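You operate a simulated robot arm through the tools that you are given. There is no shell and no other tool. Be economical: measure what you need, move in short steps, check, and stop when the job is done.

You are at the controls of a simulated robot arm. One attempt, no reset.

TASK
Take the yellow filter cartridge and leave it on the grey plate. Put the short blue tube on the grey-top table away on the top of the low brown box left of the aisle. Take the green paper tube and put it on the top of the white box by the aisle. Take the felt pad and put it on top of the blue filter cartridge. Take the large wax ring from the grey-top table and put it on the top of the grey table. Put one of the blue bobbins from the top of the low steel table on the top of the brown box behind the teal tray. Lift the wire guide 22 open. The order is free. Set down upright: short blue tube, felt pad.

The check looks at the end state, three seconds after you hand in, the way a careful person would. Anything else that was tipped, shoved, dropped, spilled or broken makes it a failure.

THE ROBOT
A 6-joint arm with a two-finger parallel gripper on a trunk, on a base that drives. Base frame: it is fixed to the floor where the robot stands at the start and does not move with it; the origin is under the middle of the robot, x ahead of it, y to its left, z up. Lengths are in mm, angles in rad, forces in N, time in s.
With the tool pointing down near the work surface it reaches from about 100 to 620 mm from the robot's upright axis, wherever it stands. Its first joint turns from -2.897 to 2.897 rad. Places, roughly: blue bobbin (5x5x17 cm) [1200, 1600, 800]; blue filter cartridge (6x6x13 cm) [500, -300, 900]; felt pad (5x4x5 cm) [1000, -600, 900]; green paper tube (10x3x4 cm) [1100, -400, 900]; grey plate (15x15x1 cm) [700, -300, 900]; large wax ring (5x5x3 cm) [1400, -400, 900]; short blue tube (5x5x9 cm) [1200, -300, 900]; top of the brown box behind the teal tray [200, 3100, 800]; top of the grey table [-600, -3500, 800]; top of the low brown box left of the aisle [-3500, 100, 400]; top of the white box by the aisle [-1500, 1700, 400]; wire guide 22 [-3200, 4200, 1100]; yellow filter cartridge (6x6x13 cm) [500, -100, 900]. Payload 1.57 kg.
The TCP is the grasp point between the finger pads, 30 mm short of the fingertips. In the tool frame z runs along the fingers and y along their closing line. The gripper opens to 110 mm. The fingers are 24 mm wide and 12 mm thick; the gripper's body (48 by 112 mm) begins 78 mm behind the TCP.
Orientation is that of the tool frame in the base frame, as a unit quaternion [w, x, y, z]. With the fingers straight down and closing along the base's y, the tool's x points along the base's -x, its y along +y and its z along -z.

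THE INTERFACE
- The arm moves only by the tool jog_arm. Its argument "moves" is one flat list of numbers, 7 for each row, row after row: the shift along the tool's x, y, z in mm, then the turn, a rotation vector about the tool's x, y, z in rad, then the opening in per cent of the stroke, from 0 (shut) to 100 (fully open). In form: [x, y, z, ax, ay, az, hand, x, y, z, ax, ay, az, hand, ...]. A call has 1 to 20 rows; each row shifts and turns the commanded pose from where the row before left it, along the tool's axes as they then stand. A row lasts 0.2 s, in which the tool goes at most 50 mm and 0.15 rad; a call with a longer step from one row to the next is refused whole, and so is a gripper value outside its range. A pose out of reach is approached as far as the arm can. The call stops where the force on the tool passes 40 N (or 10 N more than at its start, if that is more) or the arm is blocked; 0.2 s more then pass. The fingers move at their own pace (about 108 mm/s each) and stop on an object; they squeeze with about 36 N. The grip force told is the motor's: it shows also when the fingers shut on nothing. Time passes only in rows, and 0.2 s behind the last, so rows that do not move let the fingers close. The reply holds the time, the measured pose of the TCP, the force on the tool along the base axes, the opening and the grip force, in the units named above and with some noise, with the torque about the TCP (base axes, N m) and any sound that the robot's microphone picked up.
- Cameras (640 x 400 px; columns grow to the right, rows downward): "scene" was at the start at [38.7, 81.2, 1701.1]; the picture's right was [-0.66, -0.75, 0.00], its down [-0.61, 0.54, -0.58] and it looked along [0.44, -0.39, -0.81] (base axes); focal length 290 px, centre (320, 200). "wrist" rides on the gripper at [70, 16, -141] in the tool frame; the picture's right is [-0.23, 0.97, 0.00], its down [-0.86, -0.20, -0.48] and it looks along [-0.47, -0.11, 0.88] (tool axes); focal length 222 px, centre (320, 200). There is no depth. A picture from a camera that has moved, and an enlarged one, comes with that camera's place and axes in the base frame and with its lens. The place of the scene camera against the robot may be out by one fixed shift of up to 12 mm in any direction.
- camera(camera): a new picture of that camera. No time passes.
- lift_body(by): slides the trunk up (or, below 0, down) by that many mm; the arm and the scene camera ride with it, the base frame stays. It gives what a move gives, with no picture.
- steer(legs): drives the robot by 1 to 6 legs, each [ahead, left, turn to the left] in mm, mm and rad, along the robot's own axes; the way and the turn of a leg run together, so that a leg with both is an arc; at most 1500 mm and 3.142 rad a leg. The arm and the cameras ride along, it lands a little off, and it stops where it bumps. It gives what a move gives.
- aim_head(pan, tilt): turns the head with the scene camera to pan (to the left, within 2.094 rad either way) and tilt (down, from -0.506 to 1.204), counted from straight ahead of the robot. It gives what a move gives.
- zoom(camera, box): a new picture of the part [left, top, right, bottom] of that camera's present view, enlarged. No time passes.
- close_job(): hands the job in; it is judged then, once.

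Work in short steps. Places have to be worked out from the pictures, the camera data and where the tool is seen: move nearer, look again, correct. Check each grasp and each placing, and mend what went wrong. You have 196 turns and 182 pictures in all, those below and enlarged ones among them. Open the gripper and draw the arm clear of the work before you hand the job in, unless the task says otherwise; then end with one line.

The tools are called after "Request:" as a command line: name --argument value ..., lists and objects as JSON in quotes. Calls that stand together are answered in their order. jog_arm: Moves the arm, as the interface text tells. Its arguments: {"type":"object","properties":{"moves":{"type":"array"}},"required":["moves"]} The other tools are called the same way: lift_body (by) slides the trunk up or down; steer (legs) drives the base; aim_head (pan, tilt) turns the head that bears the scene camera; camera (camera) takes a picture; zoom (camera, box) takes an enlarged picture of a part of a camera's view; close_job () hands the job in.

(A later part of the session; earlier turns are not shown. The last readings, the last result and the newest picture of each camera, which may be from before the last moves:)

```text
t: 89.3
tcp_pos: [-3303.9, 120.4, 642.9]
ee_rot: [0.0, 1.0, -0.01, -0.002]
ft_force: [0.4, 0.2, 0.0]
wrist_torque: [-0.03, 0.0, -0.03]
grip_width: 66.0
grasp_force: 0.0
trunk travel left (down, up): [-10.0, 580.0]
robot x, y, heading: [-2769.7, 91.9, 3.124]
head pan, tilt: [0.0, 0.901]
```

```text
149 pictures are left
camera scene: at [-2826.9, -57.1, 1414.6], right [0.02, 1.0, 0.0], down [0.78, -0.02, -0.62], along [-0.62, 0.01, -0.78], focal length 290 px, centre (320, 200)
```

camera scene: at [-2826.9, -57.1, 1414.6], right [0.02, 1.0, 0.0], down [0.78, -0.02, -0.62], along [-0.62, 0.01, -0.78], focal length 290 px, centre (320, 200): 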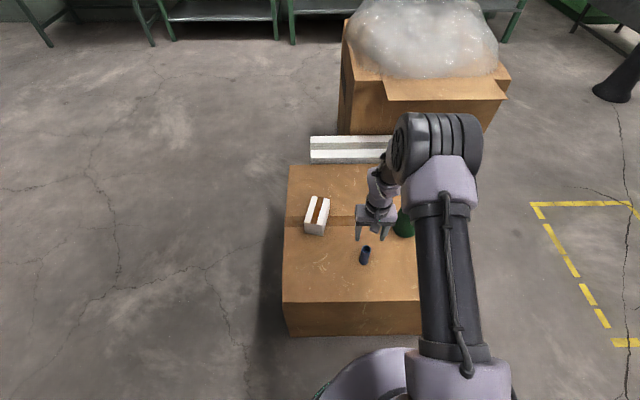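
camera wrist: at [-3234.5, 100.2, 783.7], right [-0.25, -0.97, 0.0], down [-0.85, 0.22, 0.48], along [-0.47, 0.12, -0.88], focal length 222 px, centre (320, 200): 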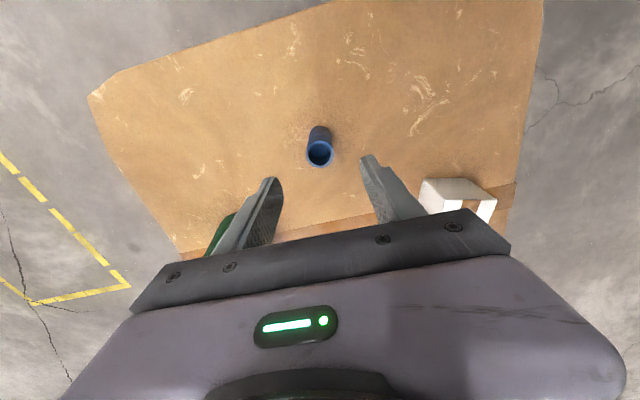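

The tube stands upright on the box. I raise trunk and arm, and look toward the wire guide (+y side, my right).

Request:
lift_body --by 560

Request:
jog_arm --moves '[40, 0, 0, 0, 0, 0, 60, 40, 0, 0, 0, 0, 0, 60, 40, 0, 0, 0, 0, 0, 60, 40, 0, 0, 0, 0, 0, 60, 40, 0, 0, 0, 0, 0, 60]'

Request:
aim_head --pan -1.5 --tilt 0.45

Request:
camera --camera "scene"

```text
refused: 560 is not a number from -400 to 400
```

```text
t: 90.5
tcp_pos: [-3104.3, 116.4, 643.3]
ee_rot: [0.001, 1.0, -0.01, -0.002]
ft_force: [-0.1, 0.5, -1.8]
wrist_torque: [0.02, 0.0, -0.03]
grip_width: 66.1
grasp_force: 0.2
trunk travel left (down, up): [-10.0, 580.0]
robot x, y, heading: [-2771.7, 91.7, 3.123]
head pan, tilt: [0.0, 0.901]
```

```text
t: 92.1
tcp_pos: [-3103.8, 116.5, 643.5]
ee_rot: [0.0, 1.0, -0.01, -0.002]
ft_force: [-0.6, -0.2, -0.1]
wrist_torque: [-0.03, 0.03, 0.02]
grip_width: 66.2
grasp_force: 0.0
trunk travel left (down, up): [-10.0, 580.0]
robot x, y, heading: [-2774.3, 91.5, 3.122]
head pan, tilt: [-1.499, 0.45]
```

```text
148 pictures are left
camera scene: at [-2756.3, 33.2, 1452.9], right [1.0, 0.05, 0.0], down [0.02, -0.43, -0.9], along [-0.05, 0.9, -0.44], focal length 290 px, centre (320, 200)
```

scene: 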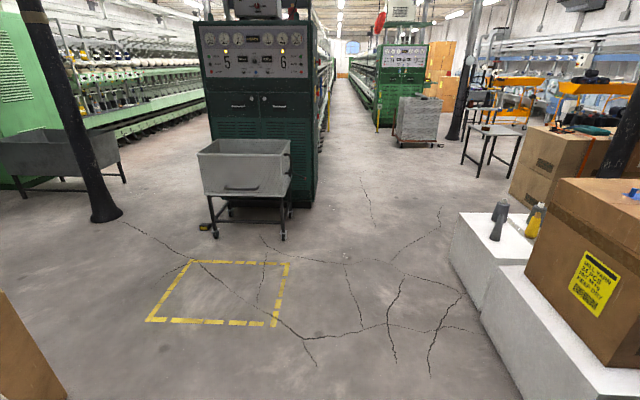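

The aisle is clear along x≈−2400, with the machine (aisle side x≈−2950) running along y. I raise the trunk, back up and slide sideways up the aisle facing the machine.

Request:
lift_body --by 400

Request:
steer --legs '[[-350, 0, 0.02], [0, -1500, 0], [0, -1500, 0]]'

Request:
aim_head --pan -0.7 --tilt 0.5

Request:
camera --camera "scene"

```text
t: 95.9
tcp_pos: [-3105.1, 116.3, 1042.5]
ee_rot: [-0.001, 1.0, -0.01, -0.002]
ft_force: [-0.3, -0.2, -0.2]
wrist_torque: [-0.02, 0.01, 0.0]
grip_width: 66.2
grasp_force: 0.0
trunk travel left (down, up): [-410.0, 180.0]
robot x, y, heading: [-2774.0, 96.1, 3.12]
head pan, tilt: [-1.499, 0.45]
```

```text
t: 112.4
tcp_pos: [-2747.0, 3132.7, 1043.2]
ee_rot: [0.0, 1.0, -0.003, -0.003]
ft_force: [0.7, -0.2, 0.2]
wrist_torque: [0.04, -0.01, 0.02]
grip_width: 66.2
grasp_force: 0.0
trunk travel left (down, up): [-410.0, 180.0]
robot x, y, heading: [-2413.8, 3113.5, 3.136]
head pan, tilt: [-1.499, 0.45]
```

```text
t: 113.5
tcp_pos: [-2747.2, 3132.6, 1042.6]
ee_rot: [0.001, 1.0, -0.004, -0.003]
ft_force: [-0.1, -0.4, 0.9]
wrist_torque: [0.02, -0.01, 0.01]
grip_width: 66.1
grasp_force: 0.1
trunk travel left (down, up): [-410.0, 180.0]
robot x, y, heading: [-2415.0, 3115.6, 3.138]
head pan, tilt: [-0.7, 0.499]
```

```text
147 pictures are left
camera scene: at [-2461.4, 3021.6, 1848.4], right [0.65, 0.76, 0.0], down [0.36, -0.31, -0.88], along [-0.67, 0.57, -0.48], focal length 290 px, centre (320, 200)
```

scene: 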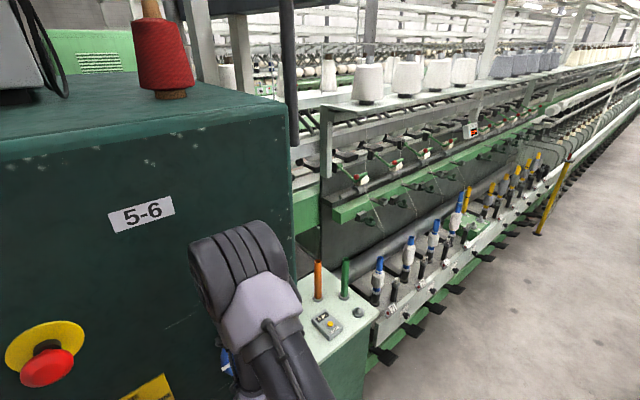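

I see the row of spindles with labelled guides above. Zoom in on the labels.

Request:
zoom --camera "scene" --box '[320, 100, 496, 210]'

Request:
zoom --camera "scene" --box '[300, 190, 460, 290]'

```text
3.64 times, centred on (408, 155) of scene
camera zoom: at [-2461.4, 3021.6, 1848.4], right [0.65, 0.76, 0.0], down [0.36, -0.31, -0.88], along [-0.67, 0.57, -0.48], focal length 1055 px, centre (0, 364)
```

zoom: 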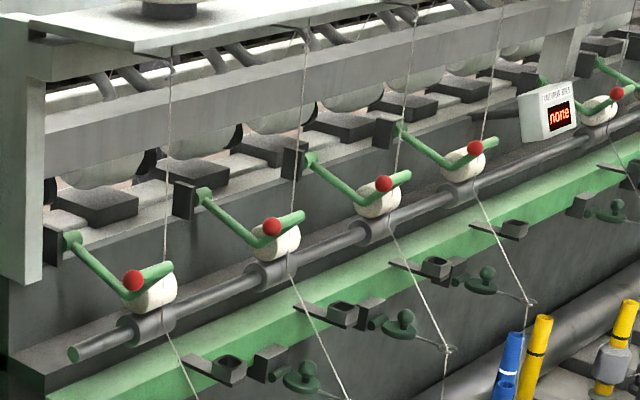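

```text
4.00 times, centred on (380, 240) of scene
camera zoom: at [-2461.4, 3021.6, 1848.4], right [0.65, 0.76, 0.0], down [0.36, -0.31, -0.88], along [-0.67, 0.57, -0.48], focal length 1160 px, centre (80, 40)
```

zoom: 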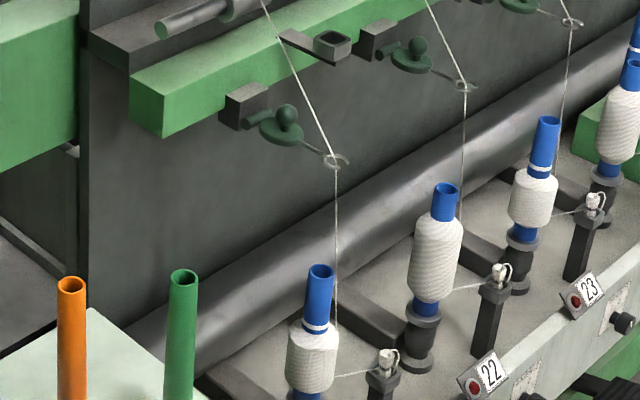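

Labels: 22 belongs to the second spindle (y≈4115); its wire guide (dark green flap with a ball and pigtail) is at about (−3130,4115,1160). I slide over in front of it for a frontal look.

Request:
steer --legs '[[0, -1000, 0]]'

Request:
aim_head --pan 0.1 --tilt 0.75

Request:
camera --camera "scene"

Request:
camera --camera "wrist"

```text
t: 118.7
tcp_pos: [-2735.3, 4123.4, 1042.8]
ee_rot: [-0.001, 1.0, -0.01, -0.003]
ft_force: [0.6, 0.5, -0.6]
wrist_torque: [-0.05, 0.01, 0.0]
grip_width: 65.8
grasp_force: 0.1
trunk travel left (down, up): [-410.0, 180.0]
robot x, y, heading: [-2399.6, 4098.6, 3.121]
head pan, tilt: [-0.7, 0.499]
```

```text
t: 119.8
tcp_pos: [-2736.1, 4123.0, 1043.1]
ee_rot: [0.001, 1.0, -0.01, -0.002]
ft_force: [0.1, 0.5, -0.6]
wrist_torque: [-0.02, -0.02, -0.01]
grip_width: 66.1
grasp_force: 0.1
trunk travel left (down, up): [-410.0, 180.0]
robot x, y, heading: [-2403.1, 4100.0, 3.122]
head pan, tilt: [0.099, 0.75]
```

```text
144 pictures are left
camera scene: at [-2464.6, 3941.5, 1826.5], right [-0.08, 1.0, 0.0], down [0.68, 0.05, -0.73], along [-0.73, -0.06, -0.68], focal length 290 px, centre (320, 200)
```

scene: 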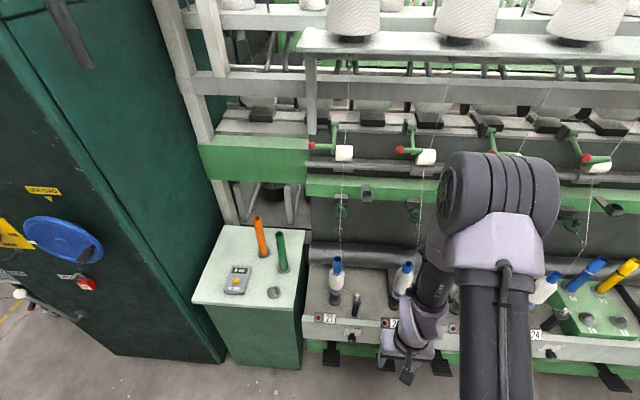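

```text
143 pictures are left
camera wrist: at [-2666.3, 4103.6, 1183.4], right [-0.25, -0.97, 0.0], down [-0.85, 0.22, 0.48], along [-0.47, 0.12, -0.88], focal length 222 px, centre (320, 200)
```

wrist: 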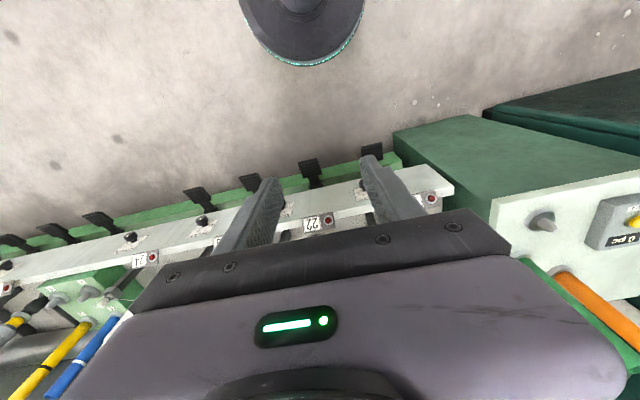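

Labels 21 and 22 sit below spindles 1 and 2 from the cabinet. Zoom in on the guide of spindle 22.

Request:
zoom --camera "scene" --box '[320, 170, 448, 250]'

Request:
zoom --camera "scene" --box '[296, 120, 488, 240]'

```text
5.00 times, centred on (384, 210) of scene
camera zoom: at [-2464.6, 3941.5, 1826.5], right [-0.08, 1.0, 0.0], down [0.68, 0.05, -0.73], along [-0.73, -0.06, -0.68], focal length 1450 px, centre (0, 150)
```

zoom: 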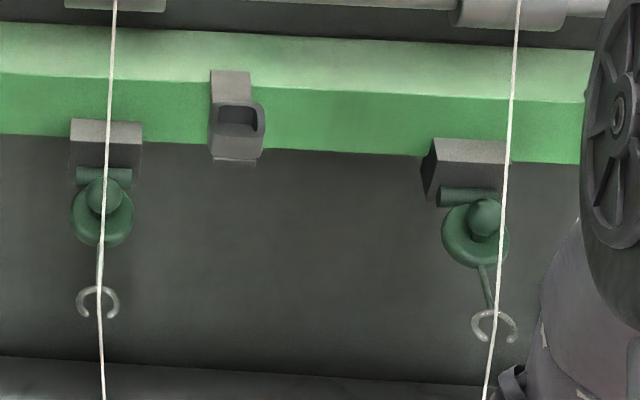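

```text
3.33 times, centred on (392, 180) of scene
camera zoom: at [-2464.6, 3941.5, 1826.5], right [-0.08, 1.0, 0.0], down [0.68, 0.05, -0.73], along [-0.73, -0.06, -0.68], focal length 967 px, centre (80, 267)
```

zoom: 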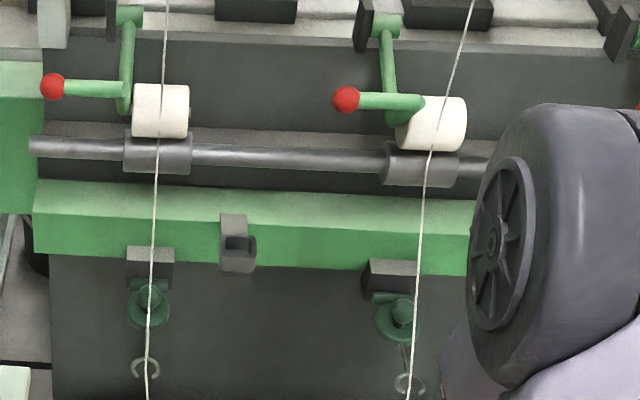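

Triangulating from two views: knob of guide 22 at (−3186,4216,1117), pigtail at (−3113,4217,1088), hinge axis along y near (−3212,4210,1108). I'll pitch the tool to point horizontally at the machine, to lift the flap from beneath.

Request:
jog_arm --moves '[-38, -16, -7.5, 0, 0, 0, 0, -38, -16, -7.5, 0, 0, 0, 0, -38, -16, -7.5, 0, 0, 0, 0, -38, -16, -7.5, 0, 0, 0, 0, 0, 0, 0, 0, -0.1428, 0, 0, 0, 0, 0, 0, -0.1428, 0, 0, 0, 0, 0, 0, -0.1428, 0, 0, 0, 0, 0, 0, -0.1428, 0, 0, 0, 0, 0, 0, -0.1428, 0, 0, 0, 0, 0, 0, -0.1428, 0, 0, 0, 0, 0, 0, -0.1428, 0, 0, 0, 0, 0, 0, -0.1428, 0, 0, 0, 0, 0, 0, -0.1428, 0, 0, 0, 0, 0, 0, -0.1428, 0, 0, 0, 0, 0, 0, -0.1428, 0, 0]'

Request:
camera --camera "wrist"

Request:
camera --camera "scene"

```text
t: 123.0
tcp_pos: [-2885.1, 4189.5, 1072.9]
ee_rot: [0.007, -0.705, 0.007, 0.709]
ft_force: [-0.6, -0.4, 0.9]
wrist_torque: [-0.03, 0.0, -0.01]
grip_width: 0.1
grasp_force: 21.0
out of reach, approached as far as the arm can: row 6
trunk travel left (down, up): [-410.0, 180.0]
robot x, y, heading: [-2404.1, 4099.4, 3.123]
head pan, tilt: [0.099, 0.75]
```

```text
140 pictures are left
camera wrist: at [-2746.1, 4169.1, 1002.3], right [-0.02, -0.97, 0.23], down [0.49, 0.19, 0.85], along [-0.87, 0.13, 0.47], focal length 222 px, centre (320, 200)
```

wrist: 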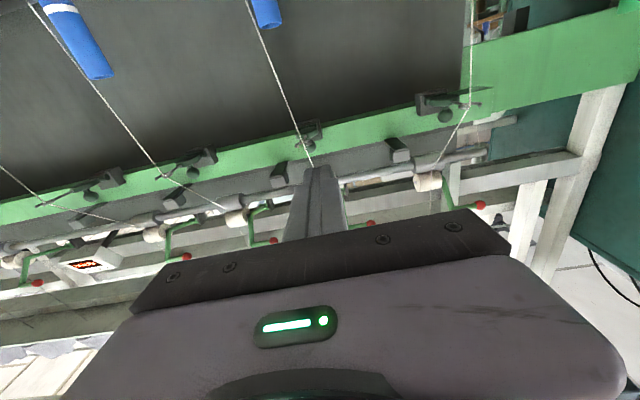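

```text
139 pictures are left
camera scene: at [-2464.8, 3941.6, 1826.5], right [-0.08, 1.0, 0.0], down [0.68, 0.06, -0.73], along [-0.73, -0.06, -0.68], focal length 290 px, centre (320, 200)
```

scene: 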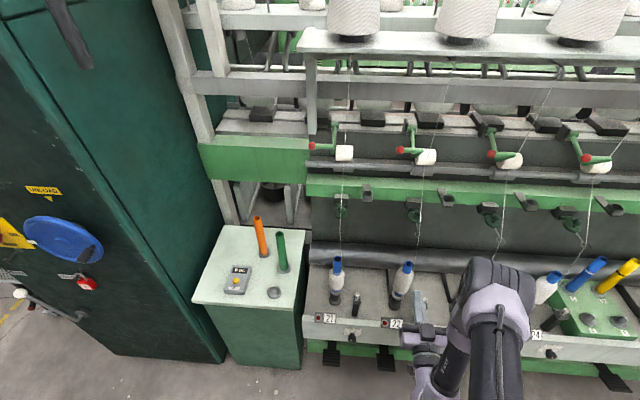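

Wrist view (inverted, from below) shows guide 22 just beyond the fingertips. Zoom in to see the guide from beneath.

Request:
zoom --camera "wrist" --box '[250, 80, 410, 180]'

Request:
zoom --camera "scene" --box '[376, 180, 456, 230]'

```text
4.00 times, centred on (330, 130) of wrist
camera zoom: at [-2746.1, 4169.1, 1002.3], right [-0.02, -0.97, 0.23], down [0.49, 0.19, 0.85], along [-0.87, 0.13, 0.47], focal length 888 px, centre (280, 480)
```

zoom: 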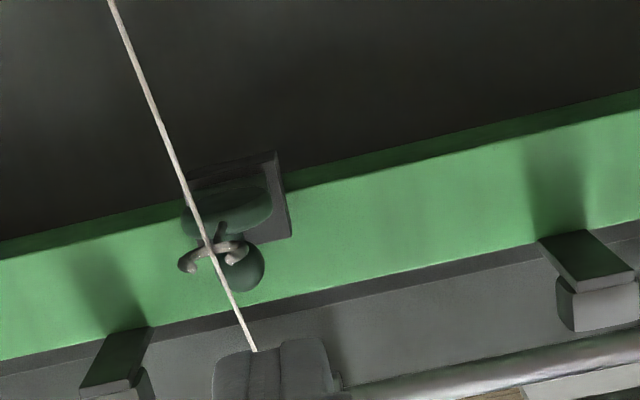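

```text
8.00 times, centred on (416, 205) of scene
camera zoom: at [-2464.8, 3941.6, 1826.5], right [-0.08, 1.0, 0.0], down [0.68, 0.06, -0.73], along [-0.73, -0.06, -0.68], focal length 2320 px, centre (-448, 160)
```

zoom: 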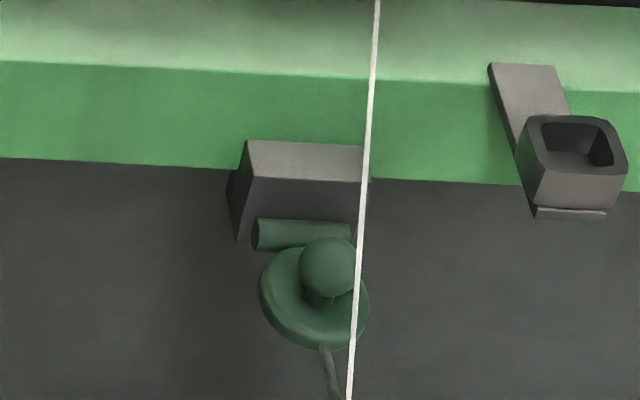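

Fingers are closed and will pass under the pigtail. I lower 11 mm and drive forward 230 mm.

Request:
jog_arm --moves '[11, 0, 0, 0, 0, 0, 0]'

Request:
steer --legs '[[195, 0, 0]]'

Request:
zoom --camera "wrist" --box '[200, 50, 440, 200]'

Request:
zoom --camera "scene" --box '[340, 140, 532, 260]'

```text
t: 123.4
tcp_pos: [-2885.0, 4190.1, 1061.8]
ee_rot: [0.007, -0.705, 0.007, 0.709]
ft_force: [0.1, 0.2, 0.0]
wrist_torque: [0.0, 0.01, -0.01]
grip_width: 0.0
grasp_force: 21.8
trunk travel left (down, up): [-410.0, 180.0]
robot x, y, heading: [-2402.1, 4101.2, 3.121]
head pan, tilt: [0.099, 0.75]
```

```text
t: 125.0
tcp_pos: [-3081.3, 4195.3, 1061.0]
ee_rot: [0.007, -0.705, 0.007, 0.709]
ft_force: [-0.7, 1.1, -0.5]
wrist_torque: [-0.01, 0.02, 0.01]
grip_width: 0.0
grasp_force: 21.4
trunk travel left (down, up): [-410.0, 180.0]
robot x, y, heading: [-2595.3, 4102.8, 3.119]
head pan, tilt: [0.099, 0.75]
```

```text
2.67 times, centred on (320, 125) of wrist
camera zoom: at [-2941.9, 4173.7, 991.3], right [-0.02, -0.97, 0.23], down [0.49, 0.19, 0.85], along [-0.87, 0.13, 0.47], focal length 592 px, centre (320, 400)
```

zoom: 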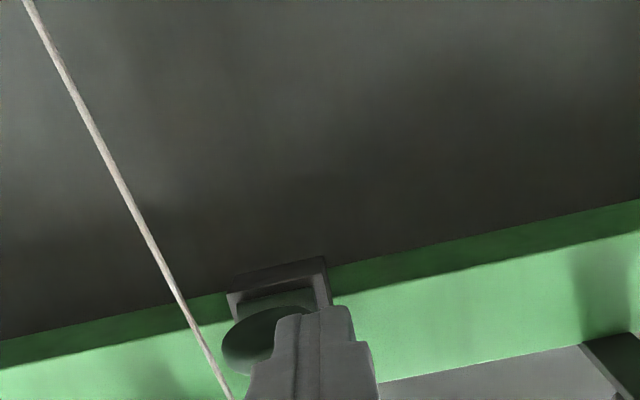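

```text
3.33 times, centred on (436, 200) of scene
camera zoom: at [-2662.1, 3945.5, 1826.4], right [-0.08, 1.0, 0.0], down [0.68, 0.05, -0.73], along [-0.73, -0.06, -0.68], focal length 967 px, centre (-67, 200)
```

zoom: 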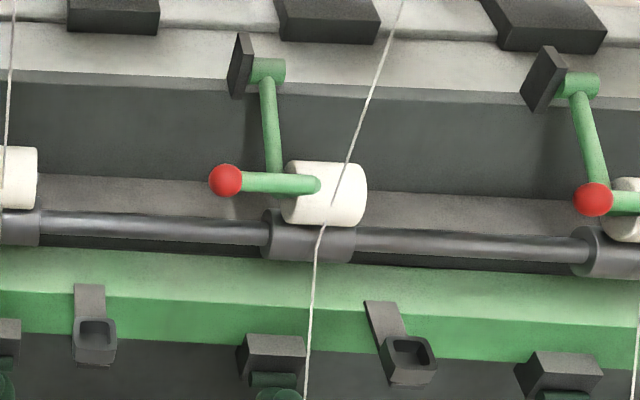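

The disc centre appears at y≈4220 with the thread at y≈4229. I shift 11 mm in +y, and insert the fingertips under the disc.

Request:
jog_arm --moves '[0, -11, 0, 0, 0, 0, 0, 0, 0, 25, 0, 0, 0, 0, 0, 0, 25, 0, 0, 0, 0, 0, 0, 25, 0, 0, 0, 0]'

Request:
zoom --camera "wrist" --box '[200, 50, 440, 200]'

Request:
aim_head --pan -0.25 --tilt 0.95

Request:
camera --camera "scene"

```text
t: 126.0
tcp_pos: [-3155.6, 4206.8, 1062.5]
ee_rot: [0.007, -0.706, 0.007, 0.708]
ft_force: [0.7, -0.7, 1.0]
wrist_torque: [0.0, 0.01, 0.0]
grip_width: 0.0
grasp_force: 21.3
trunk travel left (down, up): [-410.0, 180.0]
robot x, y, heading: [-2599.4, 4102.3, 3.124]
head pan, tilt: [0.099, 0.75]
```

```text
2.67 times, centred on (320, 125) of wrist
camera zoom: at [-3015.4, 4185.3, 991.8], right [-0.02, -0.97, 0.23], down [0.49, 0.19, 0.85], along [-0.87, 0.13, 0.47], focal length 592 px, centre (320, 400)
```

zoom: 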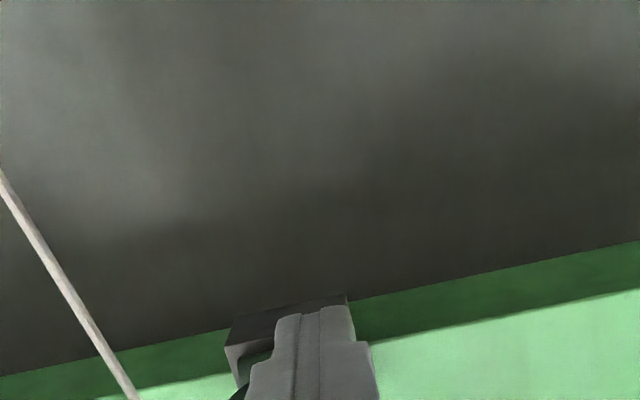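

```text
t: 126.8
tcp_pos: [-3153.7, 4206.9, 1062.9]
ee_rot: [0.007, -0.705, 0.007, 0.709]
ft_force: [0.1, -0.5, -0.1]
wrist_torque: [-0.01, -0.02, 0.0]
grip_width: 0.1
grasp_force: 21.5
trunk travel left (down, up): [-410.0, 180.0]
robot x, y, heading: [-2597.1, 4103.3, 3.118]
head pan, tilt: [-0.25, 0.949]
```

```text
133 pictures are left
camera scene: at [-2648.3, 3971.3, 1811.0], right [0.27, 0.96, 0.0], down [0.78, -0.22, -0.58], along [-0.56, 0.15, -0.81], focal length 290 px, centre (320, 200)
```

scene: 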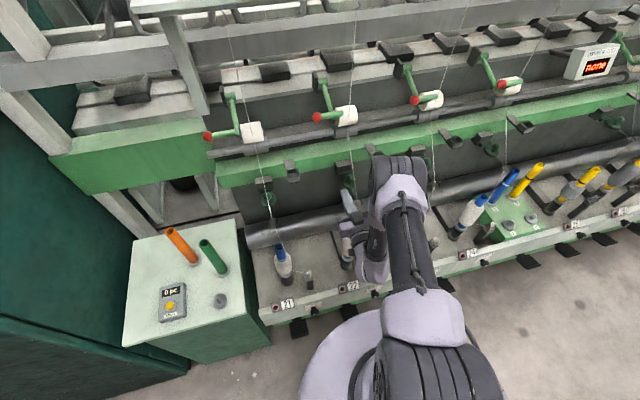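

Request:
zoom --camera "scene" --box '[300, 160, 396, 220]'

```text
6.67 times, centred on (348, 190) of scene
camera zoom: at [-2648.3, 3971.3, 1811.0], right [0.27, 0.96, 0.0], down [0.78, -0.22, -0.58], along [-0.56, 0.15, -0.81], focal length 1934 px, centre (133, 267)
```

zoom: 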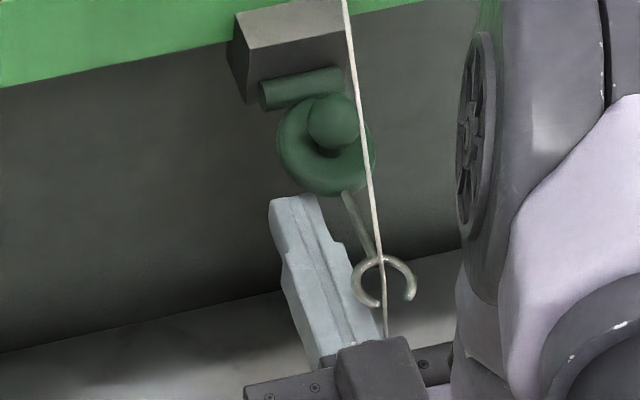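

Clear view: the fingertips sit under the disc. I advance 8 mm more and start lifting.

Request:
jog_arm --moves '[0, 0, 8, 0, 0, 0, 0, -10, 0, 0, 0, 0, 0, 0, -10, 0, 0, 0, 0, 0, 0, -10, 0, 0, 0, 0, 0, 0, -8, 0, 0, 0, 0, 0, 0]'

Request:
zoom --camera "scene" --box '[300, 160, 396, 220]'

```text
t: 128.0
tcp_pos: [-3162.1, 4209.0, 1100.4]
ee_rot: [0.007, -0.705, 0.007, 0.709]
ft_force: [-0.9, -0.1, 0.3]
wrist_torque: [0.0, 0.01, -0.04]
grip_width: 0.0
grasp_force: 20.8
trunk travel left (down, up): [-410.0, 180.0]
robot x, y, heading: [-2596.2, 4104.7, 3.117]
head pan, tilt: [-0.25, 0.949]
```

```text
6.67 times, centred on (348, 190) of scene
camera zoom: at [-2648.1, 3971.3, 1811.0], right [0.27, 0.96, 0.0], down [0.78, -0.22, -0.58], along [-0.56, 0.16, -0.81], focal length 1934 px, centre (133, 267)
```

zoom: 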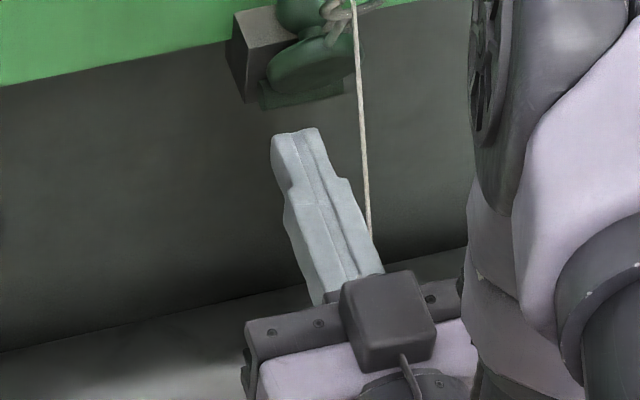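

The flap has flipped up past the finger. I back the hand straight out and check that it stays open.

Request:
jog_arm --moves '[0, 0, -40, 0, 0, 0, 0, 0, 0, -40, 0, 0, 0, 0, 0, 0, -40, 0, 0, 0, 0]'

Request:
steer --legs '[[-250, 0, 0]]'

Request:
aim_head --pan -0.1 --tilt 0.75

Request:
camera --camera "scene"

Request:
zoom --camera "scene" --box '[300, 150, 428, 230]'

```text
t: 128.8
tcp_pos: [-3043.2, 4213.3, 1099.8]
ee_rot: [0.005, -0.707, 0.006, 0.707]
ft_force: [-0.2, -0.4, 0.4]
wrist_torque: [0.0, 0.03, -0.01]
grip_width: 0.0
grasp_force: 21.2
out of reach, approached as far as the arm can: row 3
trunk travel left (down, up): [-410.0, 180.0]
robot x, y, heading: [-2597.7, 4105.7, 3.122]
head pan, tilt: [-0.25, 0.949]
```

```text
t: 130.6
tcp_pos: [-2798.8, 4206.4, 1099.1]
ee_rot: [0.006, -0.706, 0.006, 0.708]
ft_force: [-0.8, -0.3, 0.6]
wrist_torque: [-0.01, -0.02, -0.01]
grip_width: 0.0
grasp_force: 21.0
trunk travel left (down, up): [-410.0, 180.0]
robot x, y, heading: [-2351.1, 4096.9, 3.119]
head pan, tilt: [-0.25, 0.949]
```

```text
t: 131.3
tcp_pos: [-2798.9, 4207.4, 1100.0]
ee_rot: [0.006, -0.706, 0.006, 0.708]
ft_force: [-0.3, 0.3, 0.7]
wrist_torque: [0.05, 0.0, 0.03]
grip_width: 0.2
grasp_force: 21.2
trunk travel left (down, up): [-410.0, 180.0]
robot x, y, heading: [-2352.4, 4095.9, 3.116]
head pan, tilt: [-0.099, 0.75]
```

```text
130 pictures are left
camera scene: at [-2413.4, 3956.9, 1826.4], right [0.12, 0.99, 0.0], down [0.68, -0.08, -0.73], along [-0.73, 0.09, -0.68], focal length 290 px, centre (320, 200)
```

scene: 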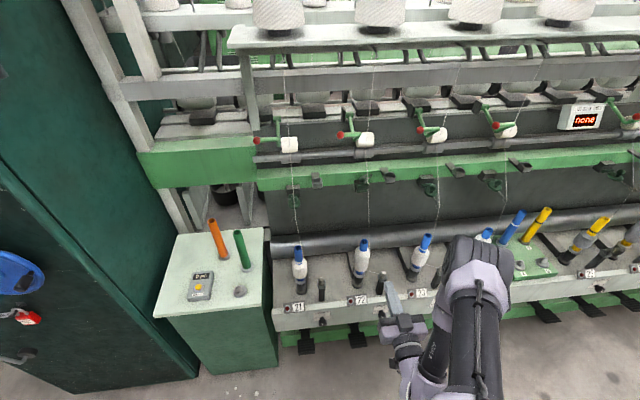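

```text
5.00 times, centred on (364, 190) of scene
camera zoom: at [-2413.4, 3956.9, 1826.4], right [0.12, 0.99, 0.0], down [0.68, -0.08, -0.73], along [-0.73, 0.09, -0.68], focal length 1450 px, centre (100, 250)
```

zoom: 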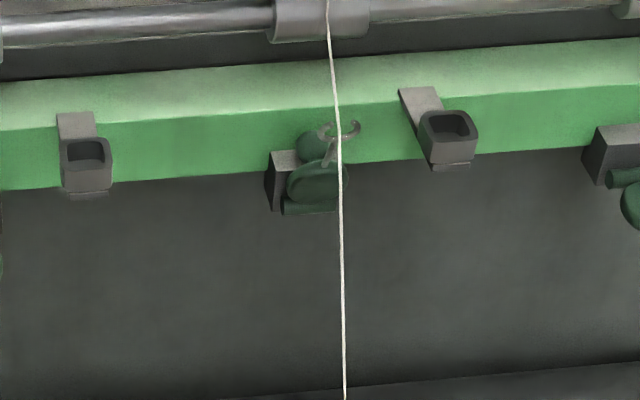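

Guide 22 is open and stays up. I pitch the tool back down, retract, turn to face +x, and look for the route toward the bobbins.

Request:
jog_arm --moves '[-10, 0, 0, 0, 0.1428, 0, 0, -10, 0, 0, 0, 0.1428, 0, 0, -10, 0, 0, 0, 0.1428, 0, 0, 0, 0, 0, 0, 0.1428, 0, 0, 0, 0, 0, 0, 0.1428, 0, 0, 0, 0, 0, 0, 0.1428, 0, 0, 0, 0, 0, 0, 0.1428, 0, 0, 0, 0, 0, 0, 0.1428, 0, 0, 0, 0, 0, 0, 0.1428, 0, 0, 0, 0, 0, 0, 0.1428, 0, 0, 0, 0, 0, 0, 0.1428, 0, 0, 30, 20, -30, 0, 0, 0, 60, 30, 20, -30, 0, 0, 0, 60, 30, 20, -30, 0, 0, 0, 60]'

Request:
steer --legs '[[-50, 0, -3.12]]'

Request:
aim_head --pan -0.4 --tilt 0.4

Request:
camera --camera "scene"

```text
t: 134.3
tcp_pos: [-2705.0, 4156.3, 1208.0]
ee_rot: [-0.041, 0.998, -0.015, -0.037]
ft_force: [0.1, 0.6, -0.6]
wrist_torque: [0.02, 0.07, 0.0]
grip_width: 65.8
grasp_force: 0.1
out of reach, approached as far as the arm can: row 10, 11
trunk travel left (down, up): [-410.0, 180.0]
robot x, y, heading: [-2351.9, 4095.5, 3.124]
head pan, tilt: [-0.099, 0.75]
```

```text
t: 142.1
tcp_pos: [-1998.0, 4006.3, 1207.6]
ee_rot: [0.035, 0.017, 0.998, -0.04]
ft_force: [0.4, -0.2, -0.1]
wrist_torque: [-0.02, 0.03, 0.0]
grip_width: 66.0
grasp_force: 0.1
trunk travel left (down, up): [-410.0, 180.0]
robot x, y, heading: [-2354.2, 4065.4, -0.017]
head pan, tilt: [-0.099, 0.75]
```

```text
t: 142.9
tcp_pos: [-1997.8, 4006.3, 1206.8]
ee_rot: [0.035, 0.017, 0.998, -0.04]
ft_force: [0.4, 0.6, 1.1]
wrist_torque: [0.0, 0.04, 0.01]
grip_width: 66.0
grasp_force: 0.1
trunk travel left (down, up): [-410.0, 180.0]
robot x, y, heading: [-2351.6, 4065.8, -0.023]
head pan, tilt: [-0.4, 0.4]
```

```text
128 pictures are left
camera scene: at [-2280.9, 4157.7, 1857.5], right [-0.41, -0.91, 0.0], down [-0.36, 0.16, -0.92], along [0.84, -0.38, -0.39], focal length 290 px, centre (320, 200)
```

scene: 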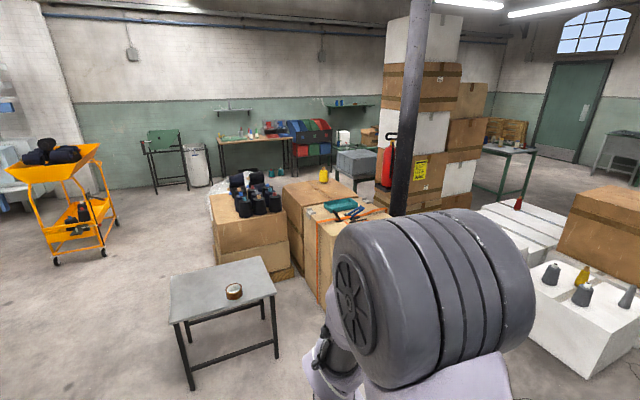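

The boxes with the teal tray and yellow bottle are visible; I now return via the known aisle to the right side of the grey-top table (green tube, felt pad). I also level the slightly tilted tool.

Request:
jog_arm --moves '[0, 0, 0, -0.04, 0.034, 0, 60, 0, 0, 0, -0.04, 0.034, 0, 60]'

Request:
steer --legs '[[0, -1500, 0.02], [0, -1500, 0], [0, -1200, 0], [1500, 0, 0], [0, -900, 0], [1400, 0, 0]]'

Request:
aim_head --pan 0.6 --tilt 0.8

Request:
camera --camera "scene"

```text
t: 143.5
tcp_pos: [-1998.9, 4004.9, 1206.5]
ee_rot: [0.002, 0.017, 1.0, 0.0]
ft_force: [-0.3, 0.0, 0.9]
wrist_torque: [0.0, -0.02, -0.02]
grip_width: 65.9
grasp_force: 0.1
trunk travel left (down, up): [-410.0, 180.0]
robot x, y, heading: [-2355.0, 4064.6, -0.022]
head pan, tilt: [-0.4, 0.4]
```

```text
t: 181.4
tcp_pos: [661.1, -1240.5, 1206.7]
ee_rot: [0.002, 0.017, 1.0, 0.001]
ft_force: [0.4, -0.4, -0.3]
wrist_torque: [-0.01, 0.0, -0.04]
grip_width: 66.2
grasp_force: 0.0
trunk travel left (down, up): [-410.0, 180.0]
robot x, y, heading: [304.2, -1176.3, -0.028]
head pan, tilt: [-0.4, 0.4]
```

```text
t: 182.7
tcp_pos: [659.8, -1240.2, 1206.4]
ee_rot: [0.002, 0.018, 1.0, 0.001]
ft_force: [-1.2, -0.4, -0.5]
wrist_torque: [-0.03, -0.03, 0.02]
grip_width: 65.9
grasp_force: 0.0
trunk travel left (down, up): [-410.0, 180.0]
robot x, y, heading: [305.1, -1177.0, -0.024]
head pan, tilt: [0.6, 0.799]
```

```text
127 pictures are left
camera scene: at [360.8, -1005.7, 1822.5], right [0.54, -0.84, 0.0], down [-0.6, -0.39, -0.7], along [0.59, 0.38, -0.72], focal length 290 px, centre (320, 200)
```

scene: 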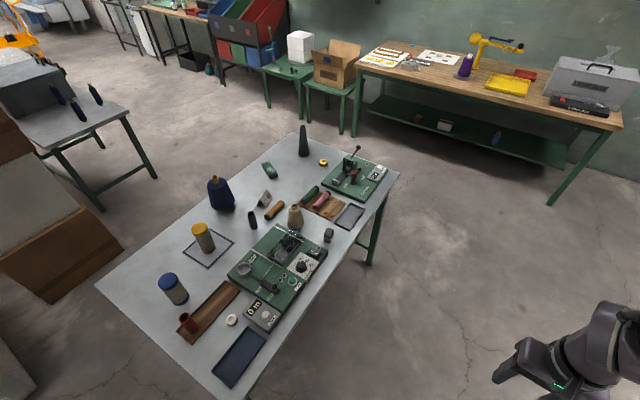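

Drive alongside the table's right side to x≈1000 for the felt pad.

Request:
steer --legs '[[700, 180, 0.024]]'

Request:
aim_head --pan 1.5 --tilt 1.0

Request:
camera --camera "scene"

```text
t: 186.7
tcp_pos: [1369.1, -1060.6, 1206.2]
ee_rot: [0.002, 0.008, 1.0, 0.0]
ft_force: [0.5, 0.2, 0.7]
wrist_torque: [0.0, 0.02, 0.0]
grip_width: 66.2
grasp_force: 0.1
trunk travel left (down, up): [-410.0, 180.0]
robot x, y, heading: [1012.0, -1004.1, -0.002]
head pan, tilt: [0.6, 0.799]
```

```text
t: 187.9
tcp_pos: [1368.6, -1060.1, 1207.5]
ee_rot: [0.003, 0.008, 1.0, 0.001]
ft_force: [-0.8, -0.3, -0.1]
wrist_torque: [0.02, 0.0, 0.01]
grip_width: 65.9
grasp_force: 0.0
trunk travel left (down, up): [-410.0, 180.0]
robot x, y, heading: [1013.0, -1003.5, -0.007]
head pan, tilt: [1.499, 1.0]
```

```text
126 pictures are left
camera scene: at [1002.9, -808.3, 1807.4], right [1.0, -0.08, 0.0], down [-0.07, -0.84, -0.54], along [0.04, 0.54, -0.84], focal length 290 px, centre (320, 200)
```

scene: 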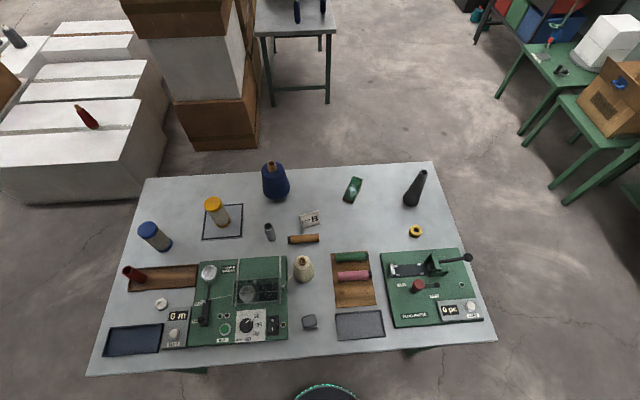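

Request:
zoom --camera "scene" --box '[272, 235, 400, 345]'

```text
3.64 times, centred on (336, 290) of scene
camera zoom: at [1002.9, -808.3, 1807.4], right [1.0, -0.08, 0.0], down [-0.07, -0.84, -0.54], along [0.04, 0.54, -0.84], focal length 1055 px, centre (262, -127)
```

zoom: 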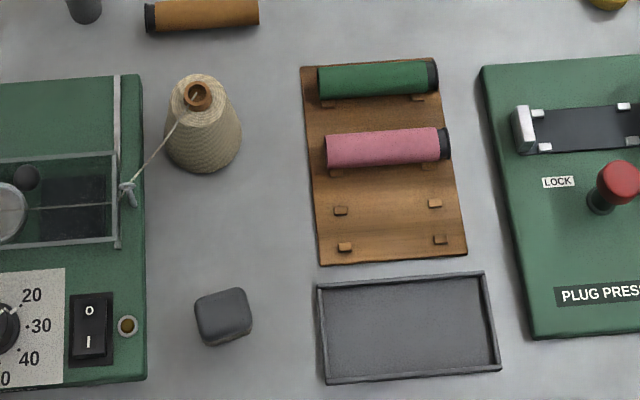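

Felt pad ≈(982,−639). I swing the arm over it at height.

Request:
jog_arm --moves '[16, 42, 0, 0, 0, 0, 100, 16, 42, 0, 0, 0, 0, 100, 16, 42, 0, 0, 0, 0, 100, 16, 42, 0, 0, 0, 0, 100, 16, 42, 0, 0, 0, 0, 100, 28, 32, 0, 0, 0, 0, 100, 28, 32, 0, 0, 0, 0, 100, 28, 32, 0, 0, 0, 0, 100, 28, 32, 0, 0, 0, 0, 100, 28, 32, 0, 0, 0, 0, 100, 40, 12.5, 0, 0, 0, 0, 100, 40, 12.5, 0, 0, 0, 0, 100, 40, 12.5, 0, 0, 0, 0, 100, 40, 12.5, 0, 0, 0, 0, 100, 0, 0, 45, 0, 0, 0, 100, 0, 0, 45, 0, 0, 0, 100, 0, 0, 45, 0, 0, 0, 100]'

Request:
camera --camera "wrist"

```text
t: 190.8
tcp_pos: [1103.3, -646.5, 1218.2]
ee_rot: [0.004, 0.112, 0.994, 0.014]
ft_force: [0.8, 0.4, 0.0]
wrist_torque: [0.01, -0.02, -0.04]
grip_width: 109.9
grasp_force: 0.1
trunk travel left (down, up): [-410.0, 180.0]
robot x, y, heading: [1011.5, -1006.4, -0.002]
head pan, tilt: [1.499, 1.0]
stopped in row 14: the arm was blocked; the commanded pose is now the measured one
```

```text
124 pictures are left
camera wrist: at [1035.8, -620.4, 1359.0], right [0.44, 0.9, 0.03], down [0.78, -0.4, 0.48], along [0.44, -0.19, -0.88], focal length 222 px, centre (320, 200)
```

wrist: 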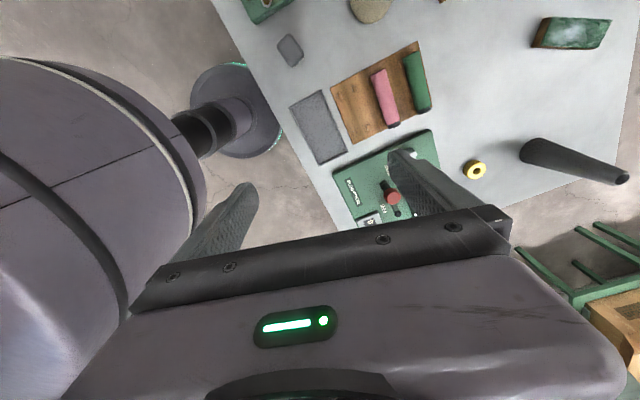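

The arm was blocked on its left side. I'll back it off, level it, and instead turn the robot around so that the table is on its right, where the arm worked well.

Request:
jog_arm --moves '[-38, -24, 0, 0, 0, 0, 100, -38, -24, 0, 0, 0, 0, 100, -38, -24, 0, 0, 0, 0, 100, -38, -24, 0, 0, 0, 0, 100, -38, -24, 0, 0, 0, 0, 100, 0, 0, 0, 0, 0, -0.1125, 100, 0, 0, 0, 0, 0, -0.1125, 100, 0, 0, 0, 0.027, 0.011, 0, 100]'

```text
t: 192.6
tcp_pos: [1260.7, -805.7, 1212.9]
ee_rot: [-0.001, -0.003, 1.0, 0.0]
ft_force: [0.0, 0.8, 0.5]
wrist_torque: [-0.02, -0.01, -0.01]
grip_width: 109.9
grasp_force: 0.1
trunk travel left (down, up): [-410.0, 180.0]
robot x, y, heading: [1010.9, -1009.5, -0.002]
head pan, tilt: [1.499, 1.0]
```

Swing the arm to the front-right and turn the robot clockwise by π.

Request:
jog_arm --moves '[-10, -44, 0, 0, 0, 0, 100, -10, -44, 0, 0, 0, 0, 100, -10, -44, 0, 0, 0, 0, 100, -10, -44, 0, 0, 0, 0, 100, -10, -44, 0, 0, 0, 0, 100, -10, -44, 0, 0, 0, 0, 100, -10, -44, 0, 0, 0, 0, 100, -10, -44, 0, 0, 0, 0, 100]'

Request:
steer --legs '[[0, 0, -3.14]]'

Request:
aim_head --pan -1.5 --tilt 1.0

```text
t: 194.4
tcp_pos: [1342.9, -1161.1, 1214.3]
ee_rot: [-0.001, -0.004, 1.0, 0.0]
ft_force: [0.0, 0.3, 0.2]
wrist_torque: [0.0, -0.02, 0.0]
grip_width: 109.9
grasp_force: 0.1
trunk travel left (down, up): [-410.0, 180.0]
robot x, y, heading: [1015.7, -1007.6, -0.002]
head pan, tilt: [1.499, 1.0]
```

```text
t: 202.1
tcp_pos: [682.7, -857.0, 1214.6]
ee_rot: [0.0, 1.0, 0.004, 0.001]
ft_force: [-0.6, -0.9, -0.5]
wrist_torque: [-0.01, 0.01, -0.01]
grip_width: 110.0
grasp_force: 0.0
trunk travel left (down, up): [-410.0, 180.0]
robot x, y, heading: [1014.6, -1005.9, 3.141]
head pan, tilt: [1.499, 1.0]
```

```text
t: 204.7
tcp_pos: [682.8, -856.9, 1212.7]
ee_rot: [0.0, 1.0, 0.004, 0.001]
ft_force: [0.0, 0.2, -0.5]
wrist_torque: [0.01, 0.02, -0.03]
grip_width: 110.1
grasp_force: 0.2
trunk travel left (down, up): [-410.0, 180.0]
robot x, y, heading: [1015.6, -1006.7, 3.144]
head pan, tilt: [-1.499, 1.0]
```

Now move to above the felt pad from this stance.

Request:
jog_arm --moves '[33.2, -24.5, 13.7, 0, 0, 0, 100, 33.2, -24.5, 13.7, 0, 0, 0, 100, 33.2, -24.5, 13.7, 0, 0, 0, 100, 33.2, -24.5, 13.7, 0, 0, 0, 100, 33.2, -24.5, 13.7, 0, 0, 0, 100, 33.2, -24.5, 13.7, 0, 0, 0, 100, 33.2, -24.5, 13.7, 0, 0, 0, 100, 33.2, -24.5, 13.7, 0, 0, 0, 100, 33.2, -24.5, 13.7, 0, 0, 0, 100]'

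Request:
camera --camera "wrist"

```text
t: 206.7
tcp_pos: [982.6, -636.8, 1091.9]
ee_rot: [0.0, 1.0, 0.005, 0.001]
ft_force: [-0.4, 0.0, -0.2]
wrist_torque: [-0.01, 0.03, 0.01]
grip_width: 109.6
grasp_force: 0.1
trunk travel left (down, up): [-410.0, 180.0]
robot x, y, heading: [1013.3, -1003.7, 3.136]
head pan, tilt: [-1.499, 1.0]
```

```text
123 pictures are left
camera wrist: at [1051.0, -653.1, 1233.0], right [-0.22, -0.98, 0.0], down [-0.86, 0.19, 0.48], along [-0.47, 0.1, -0.88], focal length 222 px, centre (320, 200)
```

wrist: 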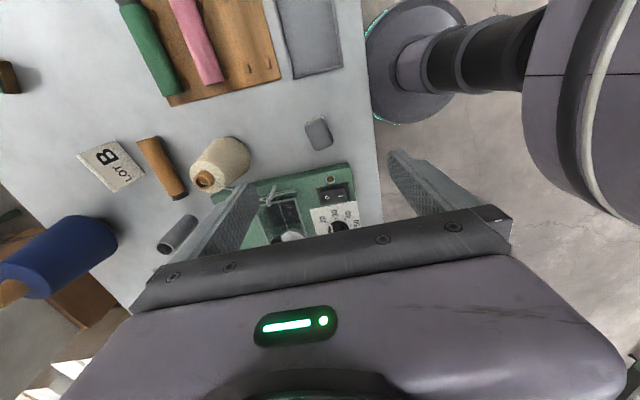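

Request:
zoom --camera "wrist" --box '[272, 95, 368, 155]'

```text
6.67 times, centred on (320, 125) of wrist
camera zoom: at [1051.0, -653.1, 1233.0], right [-0.22, -0.98, 0.0], down [-0.86, 0.19, 0.48], along [-0.47, 0.1, -0.88], focal length 1481 px, centre (320, 700)
```

zoom: 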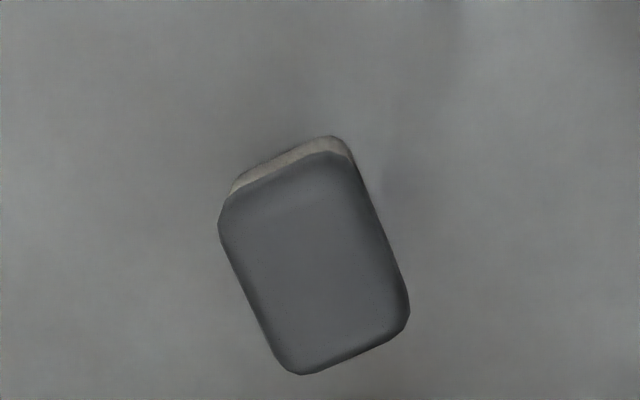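

Pad centre (981,−637), its short side lies 0.2 rad off y. I align the yaw, descend to tip height just over the table and close.

Request:
jog_arm --moves '[0, 0, 39, 0, 0, -0.1, 75, 0, 0, 39, 0, 0, -0.09, 75, 0, 0, 39, 0, 0, 0, 75, 0, 0, 39, 0, 0, 0, 75, 0, 0, 25, 0, 0, 0, 75]'

Request:
camera --camera "wrist"

```text
t: 207.9
tcp_pos: [980.0, -633.5, 911.4]
ee_rot: [0.0, 0.995, 0.099, 0.0]
ft_force: [0.2, 0.9, 0.2]
wrist_torque: [-0.02, -0.01, 0.0]
grip_width: 82.3
grasp_force: 0.1
trunk travel left (down, up): [-410.0, 180.0]
robot x, y, heading: [1012.0, -1007.3, 3.139]
head pan, tilt: [-1.499, 1.0]
```

```text
121 pictures are left
camera wrist: at [1050.4, -637.0, 1053.3], right [-0.03, -1.0, 0.0], down [-0.88, 0.03, 0.48], along [-0.48, 0.01, -0.88], focal length 222 px, centre (320, 200)
```

wrist: 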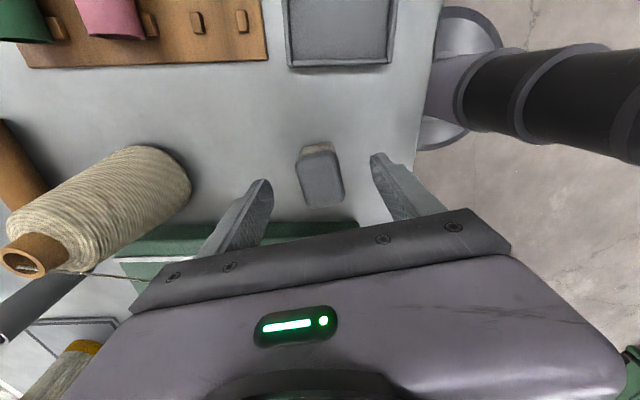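

Pad is between the fingers; down 13 mm and close.

Request:
jog_arm --moves '[0, 0, 13, 0, 0, 0, 75, 0, 0, 0, 0, 0, 0, 0, 0, 0, 0, 0, 0, 0, 0, 0, 0, 0, 0, 0, 0, 0]'

Request:
zoom --camera "wrist" --box '[220, 100, 420, 225]'

```text
t: 208.9
tcp_pos: [980.5, -634.1, 899.3]
ee_rot: [0.0, 0.995, 0.1, 0.0]
ft_force: [-0.6, 0.4, -0.4]
wrist_torque: [-0.01, 0.0, 0.01]
grip_width: 32.8
grasp_force: 35.6
trunk travel left (down, up): [-410.0, 180.0]
robot x, y, heading: [1011.9, -1007.5, 3.144]
head pan, tilt: [-1.499, 1.0]
```

```text
3.20 times, centred on (320, 162) of wrist
camera zoom: at [1050.7, -637.5, 1041.0], right [-0.03, -1.0, 0.0], down [-0.88, 0.03, 0.48], along [-0.48, 0.01, -0.88], focal length 711 px, centre (320, 320)
```

zoom: 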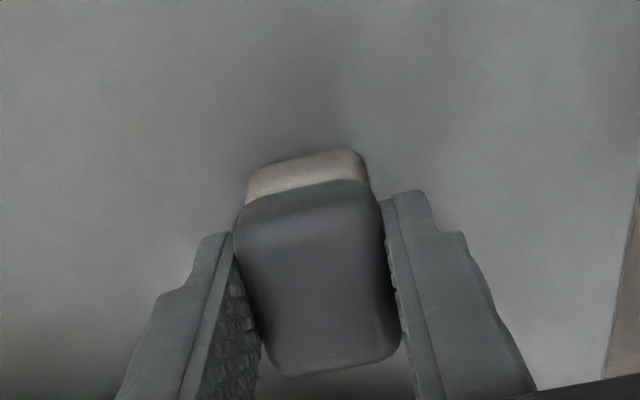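

Pad is gripped. Lift high, bring the arm to the front, and drive around to the near end of the table, facing the blue cartridge.

Request:
jog_arm --moves '[0, 0, -45, 0, 0, 0, 0, 0, 0, -45, 0, 0, 0, 0, 0, 0, -45, 0, 0, 0, 0, 0, 0, -45, 0, 0, 0, 0, 0, 0, -45, 0, 0, 0, 0, 0, 0, -45, 0, 0, 0, 0, 0, 0, -45, 0, 0, 0, 0, -37.4, 17, 0, 0, 0, 0, 0, -37.4, 17, 0, 0, 0, 0, 0, -37.4, 17, 0, 0, 0, 0, 0, -37.4, 17, 0, 0, 0, 0, 0, -37.4, 17, 0, 0, 0, 0, 0, -37.4, 17, 0, 0, 0, 0, 0, -37.4, 17, 0, 0, 0, 0, 0, -37.4, 17, 0, 0, 0, 0, 0, -37.4, 17, 0, 0, 0, 0, 0]'

Request:
steer --legs '[[1040, 0, 0], [0, -670, 0], [0, 0, 3.14]]'

Request:
aim_head --pan -0.1 --tilt 0.95

Request:
camera --camera "scene"

Request:
camera --camera "wrist"

```text
t: 212.3
tcp_pos: [677.2, -850.7, 1211.4]
ee_rot: [0.0, 0.995, 0.098, 0.001]
ft_force: [-0.4, 1.0, -0.3]
wrist_torque: [0.0, -0.04, 0.01]
grip_width: 32.8
grasp_force: 35.5
trunk travel left (down, up): [-410.0, 180.0]
robot x, y, heading: [1019.0, -1011.5, 3.136]
head pan, tilt: [-1.499, 1.0]
```

```text
t: 228.3
tcp_pos: [283.8, -503.8, 1210.7]
ee_rot: [-0.001, -0.102, 0.995, 0.0]
ft_force: [-0.5, -0.6, 0.0]
wrist_torque: [-0.03, 0.01, -0.01]
grip_width: 32.7
grasp_force: 36.8
trunk travel left (down, up): [-410.0, 180.0]
robot x, y, heading: [-52.9, -347.8, 0.006]
head pan, tilt: [-1.499, 1.0]
```

```text
t: 229.8
tcp_pos: [284.6, -504.0, 1209.7]
ee_rot: [-0.001, -0.102, 0.995, 0.0]
ft_force: [-0.5, -0.2, 0.3]
wrist_torque: [-0.01, 0.0, 0.01]
grip_width: 32.9
grasp_force: 35.9
trunk travel left (down, up): [-410.0, 180.0]
robot x, y, heading: [-46.8, -349.3, 0.003]
head pan, tilt: [-0.099, 0.949]
```

```text
119 pictures are left
camera scene: at [5.7, -225.9, 1810.9], right [-0.1, -1.0, 0.0], down [-0.81, 0.08, -0.58], along [0.58, -0.06, -0.81], focal length 290 px, centre (320, 200)
```

scene: 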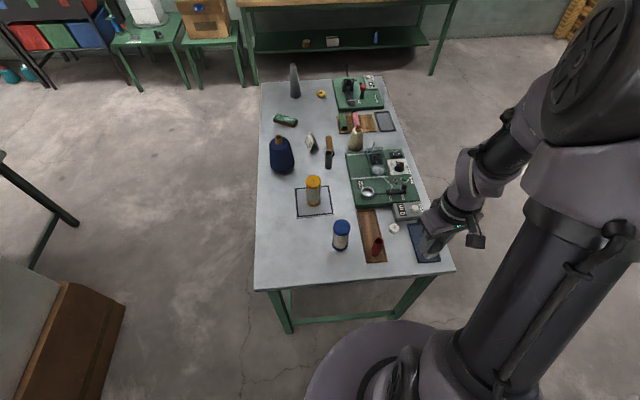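

```text
118 pictures are left
camera wrist: at [211.9, -504.0, 1351.8], right [0.03, 1.0, 0.0], down [0.88, -0.02, 0.48], along [0.48, -0.01, -0.88], focal length 222 px, centre (320, 200)
```

wrist: 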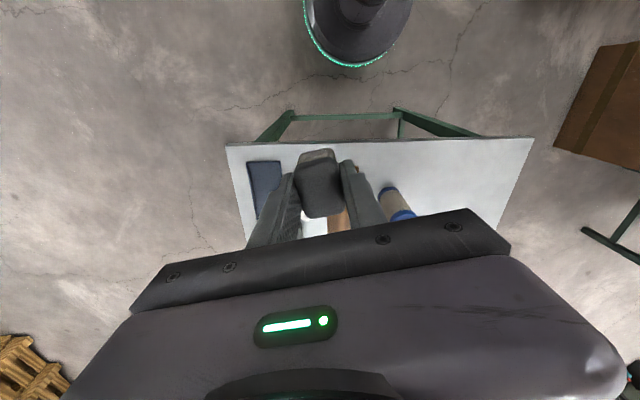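

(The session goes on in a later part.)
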